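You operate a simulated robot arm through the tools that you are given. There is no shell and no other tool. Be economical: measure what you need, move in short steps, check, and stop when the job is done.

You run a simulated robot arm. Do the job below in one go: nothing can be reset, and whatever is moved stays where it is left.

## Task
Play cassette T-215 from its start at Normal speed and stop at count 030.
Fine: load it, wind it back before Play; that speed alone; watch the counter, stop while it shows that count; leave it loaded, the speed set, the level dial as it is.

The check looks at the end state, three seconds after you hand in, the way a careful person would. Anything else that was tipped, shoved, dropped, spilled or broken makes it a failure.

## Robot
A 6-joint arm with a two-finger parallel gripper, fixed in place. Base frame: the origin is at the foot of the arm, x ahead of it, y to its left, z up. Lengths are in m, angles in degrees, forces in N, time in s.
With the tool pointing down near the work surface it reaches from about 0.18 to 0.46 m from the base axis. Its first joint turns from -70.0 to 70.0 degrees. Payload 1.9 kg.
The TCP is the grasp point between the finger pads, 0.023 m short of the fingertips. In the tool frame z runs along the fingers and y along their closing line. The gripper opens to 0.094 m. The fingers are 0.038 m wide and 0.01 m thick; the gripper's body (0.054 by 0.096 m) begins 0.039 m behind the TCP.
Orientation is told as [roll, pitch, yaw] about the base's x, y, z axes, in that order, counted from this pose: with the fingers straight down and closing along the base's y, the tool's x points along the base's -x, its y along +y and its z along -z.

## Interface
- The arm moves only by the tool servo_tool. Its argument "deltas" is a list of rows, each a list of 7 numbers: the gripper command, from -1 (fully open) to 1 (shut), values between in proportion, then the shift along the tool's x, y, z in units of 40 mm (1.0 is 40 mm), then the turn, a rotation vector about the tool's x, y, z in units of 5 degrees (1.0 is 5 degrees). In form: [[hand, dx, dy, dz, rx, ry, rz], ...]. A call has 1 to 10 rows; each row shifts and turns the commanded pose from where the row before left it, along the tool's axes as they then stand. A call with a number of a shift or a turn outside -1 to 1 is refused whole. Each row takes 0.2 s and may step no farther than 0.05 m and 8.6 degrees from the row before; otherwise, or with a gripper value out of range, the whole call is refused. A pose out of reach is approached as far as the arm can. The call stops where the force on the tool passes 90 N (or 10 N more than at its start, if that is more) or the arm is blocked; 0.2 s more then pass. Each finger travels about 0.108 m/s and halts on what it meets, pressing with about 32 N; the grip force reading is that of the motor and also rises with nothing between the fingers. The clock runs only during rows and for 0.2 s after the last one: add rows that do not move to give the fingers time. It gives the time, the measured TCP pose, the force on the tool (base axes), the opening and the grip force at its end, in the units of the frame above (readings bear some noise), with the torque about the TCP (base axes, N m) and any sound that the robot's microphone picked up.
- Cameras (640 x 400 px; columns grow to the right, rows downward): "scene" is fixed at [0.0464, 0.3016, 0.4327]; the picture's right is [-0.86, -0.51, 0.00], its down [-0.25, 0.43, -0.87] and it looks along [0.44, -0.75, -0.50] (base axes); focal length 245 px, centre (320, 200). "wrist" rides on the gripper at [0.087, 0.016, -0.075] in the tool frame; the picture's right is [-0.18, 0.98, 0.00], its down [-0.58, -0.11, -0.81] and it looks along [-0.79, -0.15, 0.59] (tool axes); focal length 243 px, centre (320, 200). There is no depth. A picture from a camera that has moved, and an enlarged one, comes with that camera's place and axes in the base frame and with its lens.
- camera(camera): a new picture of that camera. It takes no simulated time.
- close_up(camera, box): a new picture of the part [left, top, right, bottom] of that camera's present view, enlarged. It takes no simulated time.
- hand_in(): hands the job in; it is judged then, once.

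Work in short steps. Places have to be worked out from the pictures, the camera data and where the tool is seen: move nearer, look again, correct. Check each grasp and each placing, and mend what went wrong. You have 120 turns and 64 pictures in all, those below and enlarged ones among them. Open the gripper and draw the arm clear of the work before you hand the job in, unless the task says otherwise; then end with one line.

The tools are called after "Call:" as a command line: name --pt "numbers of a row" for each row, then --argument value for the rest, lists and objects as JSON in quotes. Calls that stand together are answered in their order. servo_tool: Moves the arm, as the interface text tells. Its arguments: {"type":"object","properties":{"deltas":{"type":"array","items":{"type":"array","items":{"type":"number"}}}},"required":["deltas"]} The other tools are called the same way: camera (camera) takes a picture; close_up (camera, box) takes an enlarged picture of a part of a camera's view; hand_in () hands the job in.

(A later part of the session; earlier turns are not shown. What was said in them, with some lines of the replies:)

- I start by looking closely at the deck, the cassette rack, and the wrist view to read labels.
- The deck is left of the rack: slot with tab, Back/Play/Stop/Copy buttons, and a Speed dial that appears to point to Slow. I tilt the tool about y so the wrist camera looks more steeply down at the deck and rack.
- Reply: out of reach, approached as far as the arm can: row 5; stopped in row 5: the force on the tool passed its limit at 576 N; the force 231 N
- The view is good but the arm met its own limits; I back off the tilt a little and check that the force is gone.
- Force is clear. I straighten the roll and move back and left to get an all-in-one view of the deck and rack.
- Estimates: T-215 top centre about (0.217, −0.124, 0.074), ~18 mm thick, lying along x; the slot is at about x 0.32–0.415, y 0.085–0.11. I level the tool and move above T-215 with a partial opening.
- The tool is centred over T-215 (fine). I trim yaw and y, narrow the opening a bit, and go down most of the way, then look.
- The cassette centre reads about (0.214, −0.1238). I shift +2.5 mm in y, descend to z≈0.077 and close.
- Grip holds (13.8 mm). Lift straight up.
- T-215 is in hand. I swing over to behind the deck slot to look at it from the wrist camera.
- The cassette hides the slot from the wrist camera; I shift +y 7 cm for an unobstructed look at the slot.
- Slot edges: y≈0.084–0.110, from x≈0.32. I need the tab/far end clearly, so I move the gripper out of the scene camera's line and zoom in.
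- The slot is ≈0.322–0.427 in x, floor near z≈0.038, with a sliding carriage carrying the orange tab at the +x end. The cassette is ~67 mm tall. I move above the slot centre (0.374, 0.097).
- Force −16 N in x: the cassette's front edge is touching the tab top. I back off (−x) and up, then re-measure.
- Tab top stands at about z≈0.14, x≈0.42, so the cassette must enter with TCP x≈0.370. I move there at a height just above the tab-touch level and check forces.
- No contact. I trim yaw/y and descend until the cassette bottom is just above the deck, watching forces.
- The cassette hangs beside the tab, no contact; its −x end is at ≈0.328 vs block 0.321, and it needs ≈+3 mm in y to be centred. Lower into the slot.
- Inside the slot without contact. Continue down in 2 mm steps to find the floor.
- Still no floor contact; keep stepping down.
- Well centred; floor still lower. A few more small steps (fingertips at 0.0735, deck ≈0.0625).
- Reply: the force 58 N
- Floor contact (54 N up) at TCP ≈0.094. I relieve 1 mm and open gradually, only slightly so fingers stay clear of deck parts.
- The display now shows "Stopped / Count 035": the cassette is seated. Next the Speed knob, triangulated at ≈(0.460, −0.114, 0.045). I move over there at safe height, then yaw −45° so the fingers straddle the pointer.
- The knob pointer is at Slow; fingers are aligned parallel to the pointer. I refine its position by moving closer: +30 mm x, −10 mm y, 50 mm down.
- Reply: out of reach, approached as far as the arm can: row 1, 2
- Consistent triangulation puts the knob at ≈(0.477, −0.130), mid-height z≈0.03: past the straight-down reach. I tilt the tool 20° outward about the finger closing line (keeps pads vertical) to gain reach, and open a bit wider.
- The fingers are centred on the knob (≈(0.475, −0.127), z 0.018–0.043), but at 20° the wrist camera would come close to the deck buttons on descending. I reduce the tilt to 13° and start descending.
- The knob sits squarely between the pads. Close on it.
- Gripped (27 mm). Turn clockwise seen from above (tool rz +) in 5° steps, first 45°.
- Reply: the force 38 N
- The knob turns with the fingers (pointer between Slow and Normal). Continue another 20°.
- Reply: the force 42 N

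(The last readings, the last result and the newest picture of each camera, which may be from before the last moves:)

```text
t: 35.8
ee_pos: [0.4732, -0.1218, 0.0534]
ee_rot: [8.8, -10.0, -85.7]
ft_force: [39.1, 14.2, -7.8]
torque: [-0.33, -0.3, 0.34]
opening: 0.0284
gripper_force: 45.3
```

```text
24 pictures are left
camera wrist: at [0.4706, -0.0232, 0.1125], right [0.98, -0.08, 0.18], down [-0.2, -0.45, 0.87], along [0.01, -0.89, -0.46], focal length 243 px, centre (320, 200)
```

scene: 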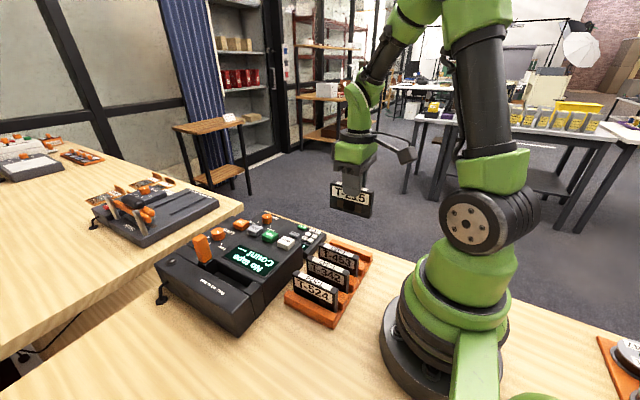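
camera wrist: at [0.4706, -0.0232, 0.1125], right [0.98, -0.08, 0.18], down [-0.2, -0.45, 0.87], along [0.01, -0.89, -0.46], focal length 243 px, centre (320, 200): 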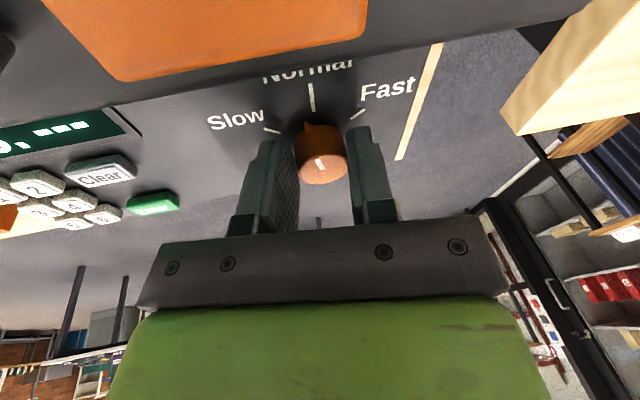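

Pointer is nearly at Normal, about 5° short. Turn 6° more and zoom.

Call:
servo_tool --pt "1 0 0 0 0 0 1" --pt "1 0 0 0 0 0 0.2" --pt "1 0 0 0 0 0 0"

Call:
close_up --camera "wrist" --box '[200, 40, 440, 190]'

```text
t: 36.6
ee_pos: [0.4742, -0.1226, 0.054]
ee_rot: [9.8, -9.0, -91.6]
ft_force: [33.6, 14.9, 6.0]
torque: [-0.8, -0.27, 0.26]
opening: 0.0287
gripper_force: 45.2
```

```text
2.67 times, centred on (320, 115) of wrist
camera zoom: at [0.4798, -0.0245, 0.1144], right [0.96, -0.18, 0.19], down [-0.26, -0.44, 0.86], along [-0.07, -0.88, -0.48], focal length 647 px, centre (320, 427)
```

zoom: 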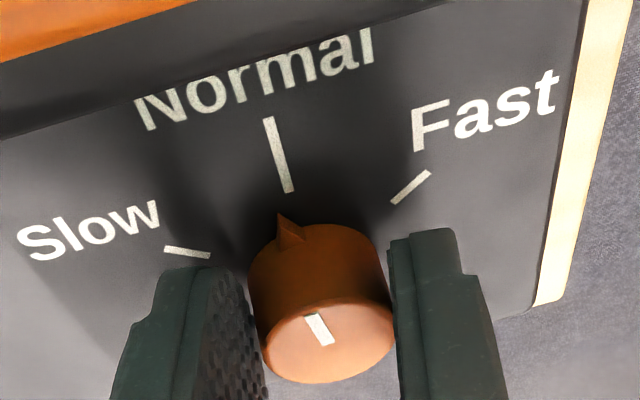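

Comparing the top line with the Normal tick, it is still ~8° short. Turn 7° more.

Call:
servo_tool --pt "1 0 0 0 0 0 0.8" --pt "1 0 0 0 0 0 0.7" --pt "1 0 0 0 0 0 0"

Call:
close_up --camera "wrist" --box '[200, 40, 440, 190]'

```text
t: 37.4
ee_pos: [0.4738, -0.123, 0.0535]
ee_rot: [11.1, -7.8, -99.0]
ft_force: [40.3, 12.5, 10.2]
torque: [-0.73, -0.33, 0.34]
opening: 0.0289
gripper_force: 44.6
```

```text
2.67 times, centred on (320, 115) of wrist
camera zoom: at [0.4908, -0.0277, 0.1168], right [0.93, -0.31, 0.21], down [-0.33, -0.42, 0.84], along [-0.17, -0.85, -0.5], focal length 647 px, centre (320, 427)
```

zoom: 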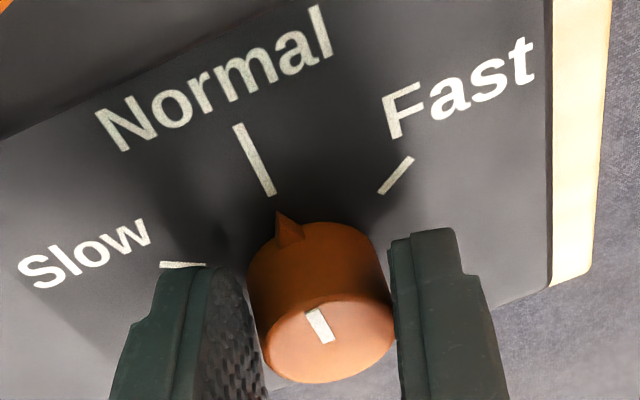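

Within ~3° of the Normal tick. Add 2.5°, then release slowly and check.

Call:
servo_tool --pt "1 0 0 0 0 0 0.5" --pt "1 0 0 0 0 0 0" --pt "0.6 0 0 0 0 0 0" --pt "0.2 0 0 0 0 0 0" --pt "-0.1 0 0 0 0 0 0" --pt "-0.1 0 0 0 0 0 0"

Call:
close_up --camera "wrist" --box '[200, 40, 440, 190]'

```text
t: 38.8
ee_pos: [0.4723, -0.1242, 0.0524]
ee_rot: [11.0, -7.4, -101.7]
ft_force: [10.8, -11.9, 15.2]
torque: [-0.05, 0.09, 0.09]
opening: 0.0453
gripper_force: 0.1
```

```text
2.67 times, centred on (320, 115) of wrist
camera zoom: at [0.4932, -0.0307, 0.1163], right [0.91, -0.35, 0.21], down [-0.35, -0.41, 0.84], along [-0.21, -0.84, -0.5], focal length 647 px, centre (320, 427)
```

zoom: 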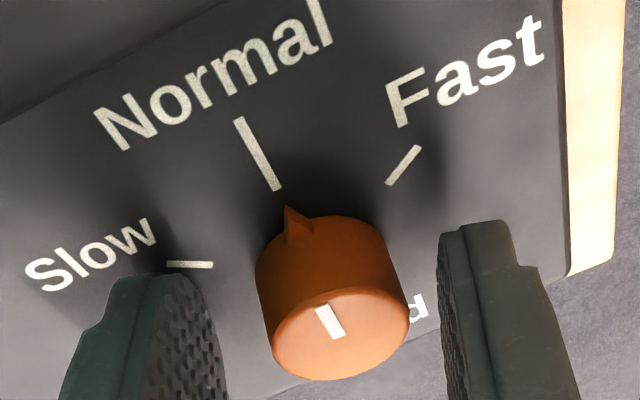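

Pointer lines up with Normal. I withdraw upward along the tool axis.

Call:
servo_tool --pt "-0.1 0 0 -0.4 0 0 0" --pt "-0.1 0 0 -0.8 0 0 0" --pt "-0.1 0 0 -1 0 0 0" --pt "-0.1 0 0 -0.5 0 0 0" --pt "0.5 0 0 0 0 0 0" --pt "1 0 0 0 0 0 0"

Call:
close_up --camera "scene" --box '[170, 190, 330, 290]'

```text
t: 40.2
ee_pos: [0.4548, -0.107, 0.1564]
ee_rot: [10.9, -7.2, -101.7]
ft_force: [0.5, -0.6, 0.6]
torque: [-0.03, 0.0, 0.0]
opening: 0.0
gripper_force: 31.8
```

```text
4.00 times, centred on (250, 240) of scene
camera zoom: at [0.0464, 0.3016, 0.4327], right [-0.86, -0.51, 0.0], down [-0.25, 0.43, -0.87], along [0.44, -0.75, -0.5], focal length 981 px, centre (600, 40)
```

zoom: 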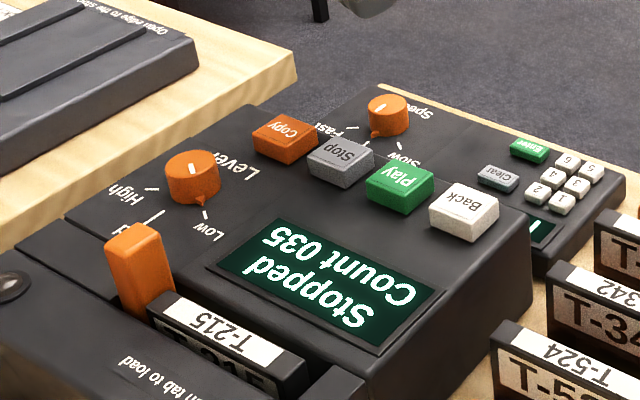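

Speed set, deck still "Stopped 035". Now I restore the tool upright with yaw 0 (closed fingers for pressing).

Call:
servo_tool --pt "1 0 0 -0.5 0.72 0.48 0" --pt "1 0 0 0 0.72 0.48 0" --pt "1 0 0 0 0.72 0.49 0" --pt "1 0 0 0 0 0 -1" --pt "1 0 0 0 0 0 -1" --pt "1 0 0 0 0 0 -1" --pt "1 0 0 0 0 0 -1" --pt "1 0 0 0 0 0 -1" --pt "1 0 0 0 0 0 -1" --pt "1 0 0 0 0 0 -1"

Call:
servo_tool --pt "1 0 0 0 0 0 -1" --pt "1 0 0 0 0 0 -1" --pt "1 0 0 0 0 0 -1" --pt "1 0 0 0 0 0 -1" --pt "1 0 0 0 0 0 -1" --pt "1 0 0 0 0 0 -1" --pt "1 0 0 0 0 0 -1" --pt "1 0 0 0 0 0 -1" --pt "1 0 0 0 0 0 -1" --pt "1 0 0 0 0 0 -1"

```text
t: 42.4
ee_pos: [0.4471, -0.0994, 0.176]
ee_rot: [0.1, 0.0, -65.9]
ft_force: [-0.2, 0.3, -1.0]
torque: [0.0, -0.01, 0.01]
opening: 0.0002
gripper_force: 32.3
out of reach, approached as far as the arm can: row 3
```

```text
t: 44.6
ee_pos: [0.4471, -0.0989, 0.1746]
ee_rot: [0.0, 0.0, -16.0]
ft_force: [0.1, -0.8, -0.5]
torque: [0.05, -0.02, 0.01]
opening: 0.0
gripper_force: 32.2
```

Call:
servo_tool --pt "1 0 0 0 0 0 -1" --pt "1 0 0 0 0 0 -1" --pt "1 0 0 0 0 0 -1" --pt "1 0 0 0 0 0 -0.2" --pt "1 0.9 0.4 0 0 0 0" --pt "1 0.9 0.4 0 0 0 0" --pt "1 0.6 0.4 0.3 0 0 0" --pt "1 0.5 0.4 0.5 0 0 0" --pt "1 0 0 0.3 0 0 0" --pt "1 0 0 0 0 0 0"

Call:
close_up --camera "scene" --box '[170, 170, 330, 290]'

Call:
camera --camera "wrist"

```text
t: 46.8
ee_pos: [0.3333, -0.0345, 0.1314]
ee_rot: [0.0, 0.1, 0.0]
ft_force: [-0.9, 0.6, 0.6]
torque: [-0.01, 0.02, 0.0]
opening: 0.0001
gripper_force: 32.1
```

```text
3.33 times, centred on (250, 230) of scene
camera zoom: at [0.0464, 0.3016, 0.4327], right [-0.86, -0.51, 0.0], down [-0.25, 0.43, -0.87], along [0.44, -0.75, -0.5], focal length 817 px, centre (553, 100)
```

zoom: 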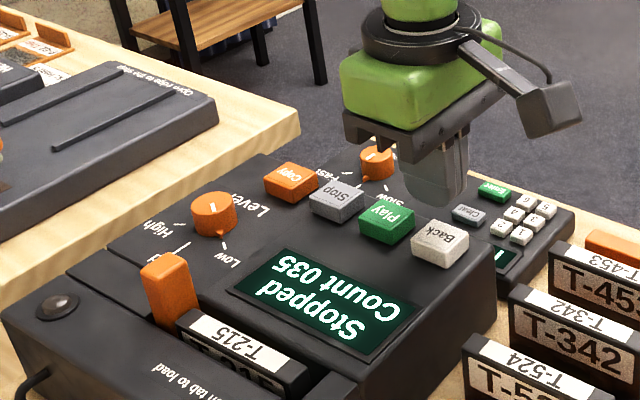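

```text
18 pictures are left
camera wrist: at [0.246, -0.0183, 0.2055], right [0.18, 0.98, 0.0], down [0.58, -0.11, 0.81], along [0.79, -0.15, -0.59], focal length 243 px, centre (320, 200)
```

wrist: 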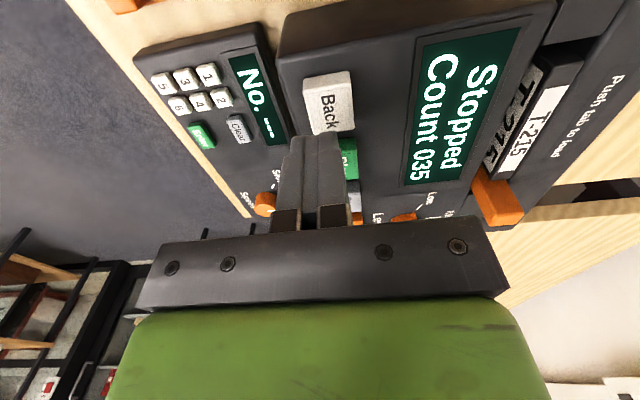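

The wrist view shows the display and the Back button centre ≈(0.329, −0.029). I shift −4 mm x, +4.5 mm y and lower towards it.

Call:
servo_tool --pt "1 0.1 0.11 0.35 0 0 0" --pt "1 0 0 0.35 0 0 0" --pt "1 0 0 0.08 0 0 0" --pt "1 0 0 0 0 0 0"

Call:
servo_tool --pt "1 0 0 0.05 0 0 0" --pt "1 0 0 0.05 0 0 0" --pt "1 0 0 0 0 0 0"

```text
t: 47.8
ee_pos: [0.3281, -0.0301, 0.1002]
ee_rot: [0.0, -0.2, -0.1]
ft_force: [-0.7, -0.2, 15.8]
torque: [-0.01, 0.07, -0.02]
opening: 0.0
gripper_force: 32.7
heard: click
```

```text
t: 48.6
ee_pos: [0.3276, -0.0309, 0.0973]
ee_rot: [-0.1, -0.1, 0.0]
ft_force: [1.7, -0.3, 40.9]
torque: [-0.05, 0.13, -0.04]
opening: 0.0
gripper_force: 32.4
```

Click heard at TCP z≈0.100. Lift off and read the display.

Call:
servo_tool --pt "1 0 0 -0.4 0 0 0" --pt "1 0 0 -0.2 0 0 0"

Call:
camera --camera "wrist"

```text
t: 49.2
ee_pos: [0.3256, -0.0315, 0.1206]
ee_rot: [0.0, 0.1, 0.0]
ft_force: [0.0, -0.1, 1.0]
torque: [0.02, -0.01, 0.03]
opening: 0.0
gripper_force: 32.4
```

```text
17 pictures are left
camera wrist: at [0.2398, -0.0138, 0.1942], right [0.18, 0.98, 0.0], down [0.58, -0.11, 0.8], along [0.79, -0.15, -0.59], focal length 243 px, centre (320, 200)
```

wrist: 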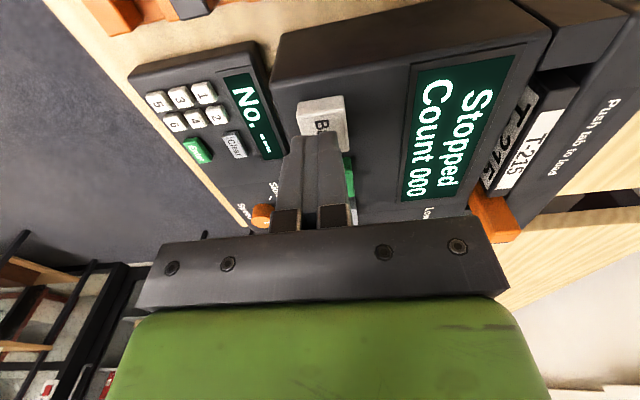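

Rewound: "Stopped / 000". Move over Play (≈0.377, −0.031) and check alignment before pressing.

Call:
servo_tool --pt "1 -0.6 0 0 0 0 0" --pt "1 -0.65 0 0 0 0 0" --pt "1 0 0 0 0 0 0"

Call:
close_up --camera "scene" --box '[190, 190, 310, 290]'

```text
t: 50.0
ee_pos: [0.3774, -0.0313, 0.1215]
ee_rot: [0.0, 0.0, 0.1]
ft_force: [0.9, 0.1, -0.2]
torque: [-0.03, 0.02, -0.03]
opening: 0.0
gripper_force: 31.6
```

```text
4.00 times, centred on (250, 240) of scene
camera zoom: at [0.0464, 0.3016, 0.4327], right [-0.86, -0.51, 0.0], down [-0.25, 0.43, -0.87], along [0.44, -0.75, -0.5], focal length 981 px, centre (600, 40)
```

zoom: 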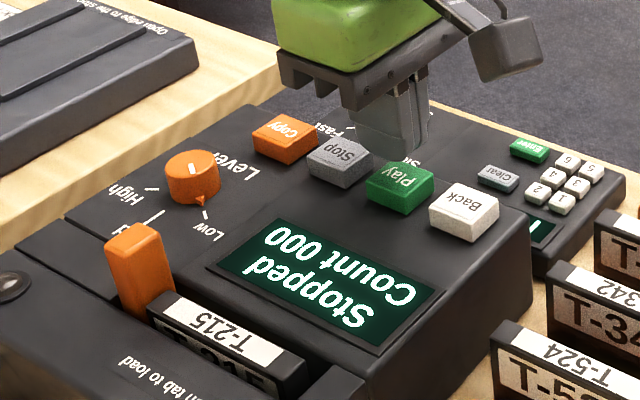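

Fingers are centred over Play. Press it, lift, and move directly to hover above Stop.

Call:
servo_tool --pt "1 0 0 0.4 0 0 0" --pt "1 0 0 0.17 0 0 0" --pt "1 0 0 0.03 0 0 0" --pt "1 0 0 -0.4 0 0 0" --pt "1 -0.6 0 -0.05 0 0 0" --pt "1 -0.62 0 0 0 0 0"

Call:
close_up --camera "scene" --box '[190, 190, 310, 290]'

```text
t: 51.4
ee_pos: [0.426, -0.0311, 0.1137]
ee_rot: [0.0, -0.1, 0.1]
ft_force: [-0.7, -0.1, -0.7]
torque: [0.03, -0.03, -0.01]
opening: 0.0
gripper_force: 31.7
heard: click
```

```text
4.00 times, centred on (250, 240) of scene
camera zoom: at [0.0464, 0.3016, 0.4327], right [-0.86, -0.51, 0.0], down [-0.25, 0.43, -0.87], along [0.44, -0.75, -0.5], focal length 981 px, centre (600, 40)
```

zoom: 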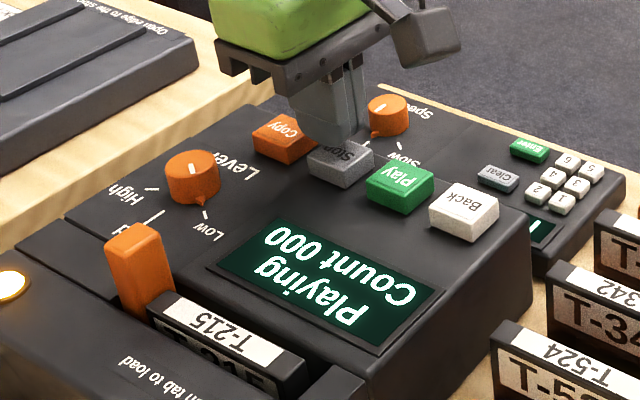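

Playing, 000 after ~1 s. I wait ~4.4 s to measure the counter's rate.

Call:
servo_tool --pt "1 0 0 0 0 0 0" --pt "1 0 0 0 0 0 0" --pt "1 0 0 0 0 0 0" --pt "1 0 0 0 0 0 0" --pt "1 0 0 0 0 0 0" --pt "1 0 0 0 0 0 0" --pt "1 0 0 0 0 0 0" --pt "1 0 0 0 0 0 0" --pt "1 0 0 0 0 0 0" --pt "1 0 0 0 0 0 0"

Call:
servo_tool --pt "1 0 0 0 0 0 0" --pt "1 0 0 0 0 0 0" --pt "1 0 0 0 0 0 0" --pt "1 0 0 0 0 0 0" --pt "1 0 0 0 0 0 0" --pt "1 0 0 0 0 0 0" --pt "1 0 0 0 0 0 0" --pt "1 0 0 0 0 0 0" --pt "1 0 0 0 0 0 0" --pt "1 0 0 0 0 0 0"

Call:
close_up --camera "scene" --box '[190, 190, 310, 290]'

```text
t: 53.6
ee_pos: [0.4263, -0.0321, 0.1141]
ee_rot: [0.0, -0.1, 0.0]
ft_force: [-0.7, -0.8, 0.4]
torque: [-0.03, -0.04, -0.03]
opening: 0.0
gripper_force: 32.2
```

```text
t: 55.8
ee_pos: [0.4257, -0.0319, 0.1149]
ee_rot: [0.0, 0.0, -0.1]
ft_force: [-0.2, -0.4, -0.5]
torque: [0.0, -0.02, 0.0]
opening: 0.0001
gripper_force: 31.6
```

```text
4.00 times, centred on (250, 240) of scene
camera zoom: at [0.0464, 0.3016, 0.4327], right [-0.86, -0.51, 0.0], down [-0.25, 0.43, -0.87], along [0.44, -0.75, -0.5], focal length 981 px, centre (600, 40)
```

zoom: 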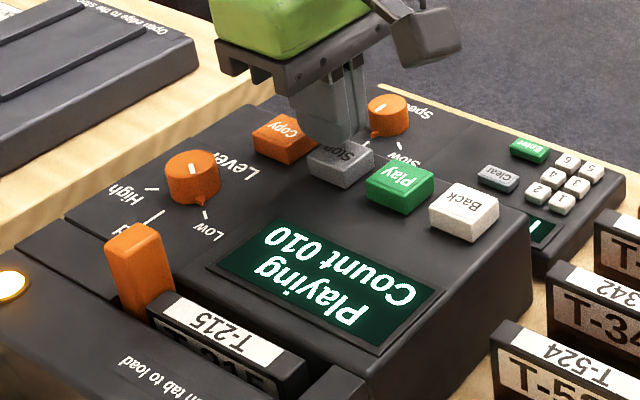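

Count 010 at t=55.8 (about 2 per second). I lower to ~4 mm above Stop while waiting.

Call:
servo_tool --pt "1 0 0 0.1 0 0 0" --pt "1 0 0 0.08 0 0 0" --pt "1 0 0 0 0 0 0" --pt "1 0 0 0 0 0 0" --pt "1 0 0 0 0 0 0" --pt "1 0 0 0 0 0 0" --pt "1 0 0 0 0 0 0" --pt "1 0 0 0 0 0 0" --pt "1 0 0 0 0 0 0" --pt "1 0 0 0 0 0 0"

Call:
servo_tool --pt "1 0 0 0 0 0 0" --pt "1 0 0 0 0 0 0" --pt "1 0 0 0 0 0 0" --pt "1 0 0 0 0 0 0" --pt "1 0 0 0 0 0 0" --pt "1 0 0 0 0 0 0" --pt "1 0 0 0 0 0 0" --pt "1 0 0 0 0 0 0" --pt "1 0 0 0 0 0 0" --pt "1 0 0 0 0 0 0"

Call:
close_up --camera "scene" --box '[190, 190, 310, 290]'

```text
t: 58.0
ee_pos: [0.4242, -0.0316, 0.1068]
ee_rot: [0.0, 0.0, 0.0]
ft_force: [-0.1, -0.8, 0.8]
torque: [0.04, 0.01, 0.0]
opening: 0.0
gripper_force: 32.2
```

```text
t: 60.2
ee_pos: [0.4262, -0.032, 0.1083]
ee_rot: [0.0, 0.0, 0.0]
ft_force: [0.6, 0.0, 0.4]
torque: [0.04, 0.02, 0.0]
opening: 0.0
gripper_force: 32.0
```

```text
4.00 times, centred on (250, 240) of scene
camera zoom: at [0.0464, 0.3016, 0.4327], right [-0.86, -0.51, 0.0], down [-0.25, 0.43, -0.87], along [0.44, -0.75, -0.5], focal length 981 px, centre (600, 40)
```

zoom: 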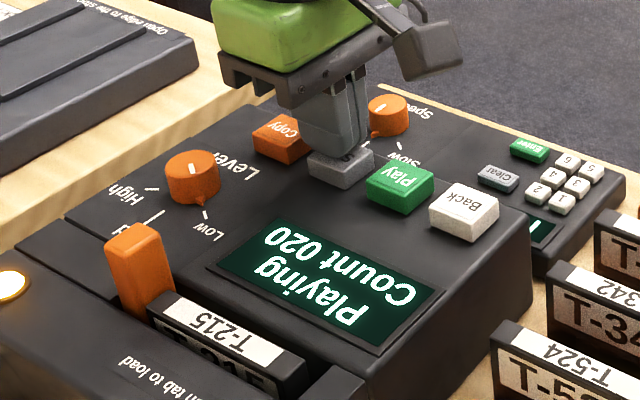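

20 at t=60.2: ≈2.27 counts/s. Wait 3.2 s more (expect ~27), then look.

Call:
servo_tool --pt "1 0 0 0 0 0 0" --pt "1 0 0 0 0 0 0" --pt "1 0 0 0 0 0 0" --pt "1 0 0 0 0 0 0" --pt "1 0 0 0 0 0 0" --pt "1 0 0 0 0 0 0" --pt "1 0 0 0 0 0 0" --pt "1 0 0 0 0 0 0" --pt "1 0 0 0 0 0 0" --pt "1 0 0 0 0 0 0"

Call:
servo_tool --pt "1 0 0 0.03 0 0 0" --pt "1 0 0 0 0 0 0" --pt "1 0 0 0 0 0 0" --pt "1 0 0 0 0 0 0"

Call:
close_up --camera "scene" --box '[220, 230, 310, 290]'

```text
t: 62.4
ee_pos: [0.4251, -0.0313, 0.1073]
ee_rot: [0.0, -0.1, -0.1]
ft_force: [1.0, -1.3, -0.3]
torque: [-0.02, 0.0, 0.0]
opening: 0.0
gripper_force: 31.7
```

```text
t: 63.4
ee_pos: [0.4259, -0.0315, 0.1069]
ee_rot: [0.0, 0.0, 0.0]
ft_force: [1.3, -0.1, 0.7]
torque: [0.01, -0.01, 0.0]
opening: 0.0
gripper_force: 31.8
```

```text
6.67 times, centred on (265, 260) of scene
camera zoom: at [0.0464, 0.3016, 0.4327], right [-0.86, -0.51, 0.0], down [-0.25, 0.43, -0.87], along [0.44, -0.75, -0.5], focal length 1635 px, centre (687, -200)
```

zoom: 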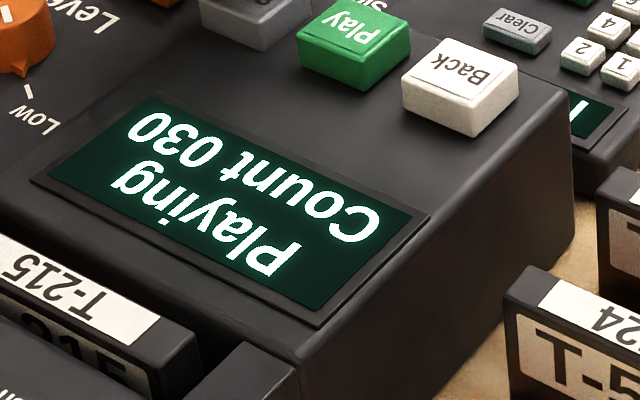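

The counter shows 030 now: press Stop at once.

Call:
servo_tool --pt "1 0 0 0.24 0 0 0"

Call:
close_up --camera "scene" --box '[220, 230, 310, 290]'

```text
t: 63.8
ee_pos: [0.4278, -0.0318, 0.0998]
ee_rot: [-0.1, -0.6, -0.1]
ft_force: [1.0, 2.4, 29.8]
torque: [0.06, 0.29, -0.31]
opening: 0.0
gripper_force: 32.3
heard: click
```

```text
6.67 times, centred on (265, 260) of scene
camera zoom: at [0.0463, 0.3016, 0.4327], right [-0.86, -0.51, 0.0], down [-0.25, 0.43, -0.87], along [0.44, -0.75, -0.5], focal length 1635 px, centre (687, -200)
```

zoom: 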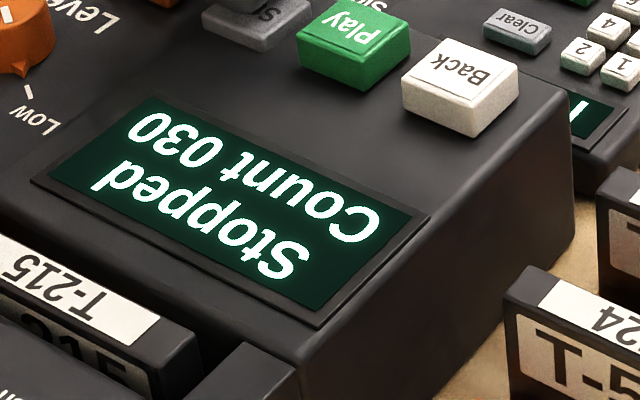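

Stopped at 030. I lift straight up, retract, open the gripper well clear, and do a last check.

Call:
servo_tool --pt "1 0 0 -0.5 0 0 0" --pt "1 0 0 -1 0 0 0" --pt "1 0 0 -1 0 0 0" --pt "1 0.5 -0.4 -1 0 0 0" --pt "0 0.8 -0.4 -0.5 0 0 0" --pt "-1 0.8 -0.2 0 0 0 0" --pt "-1 0 0 0 0 0 0" --pt "-1 0 0 0 0 0 0"

Call:
camera --camera "scene"

Call:
close_up --camera "scene" --box '[150, 190, 330, 310]'

```text
t: 65.6
ee_pos: [0.3423, -0.0731, 0.2579]
ee_rot: [0.0, 0.0, 0.1]
ft_force: [0.9, 0.0, -0.7]
torque: [0.02, -0.02, 0.01]
opening: 0.0939
gripper_force: 0.0
```

```text
10 pictures are left
```

scene: 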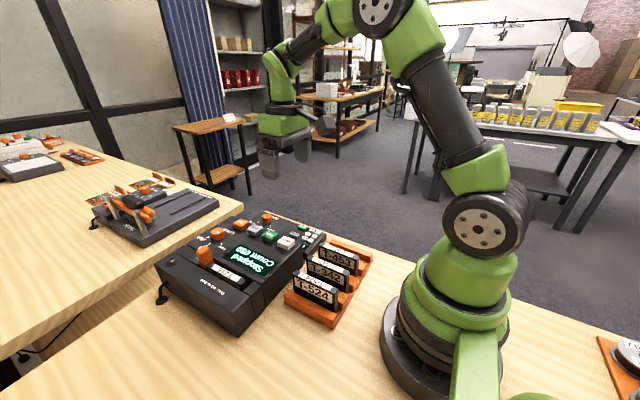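

```text
3.33 times, centred on (240, 250) of scene
camera zoom: at [0.0464, 0.3016, 0.4327], right [-0.86, -0.51, 0.0], down [-0.25, 0.43, -0.87], along [0.44, -0.75, -0.5], focal length 817 px, centre (587, 33)
```

zoom: 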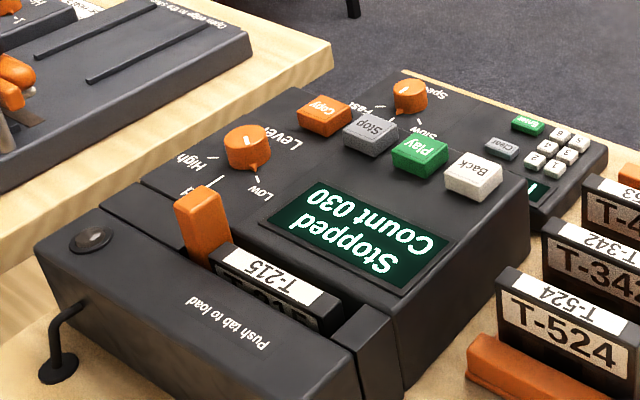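

The deck shows Stopped at 030, T-215 is loaded, Speed is at Normal, Level is untouched and the arm is clear with the gripper open. I hand in.

Call:
hand_in

```text
The job is handed in.
```

T-215 is loaded, was wound back to 000, played at Normal speed and stopped with the counter at 030; the level dial was not touched.
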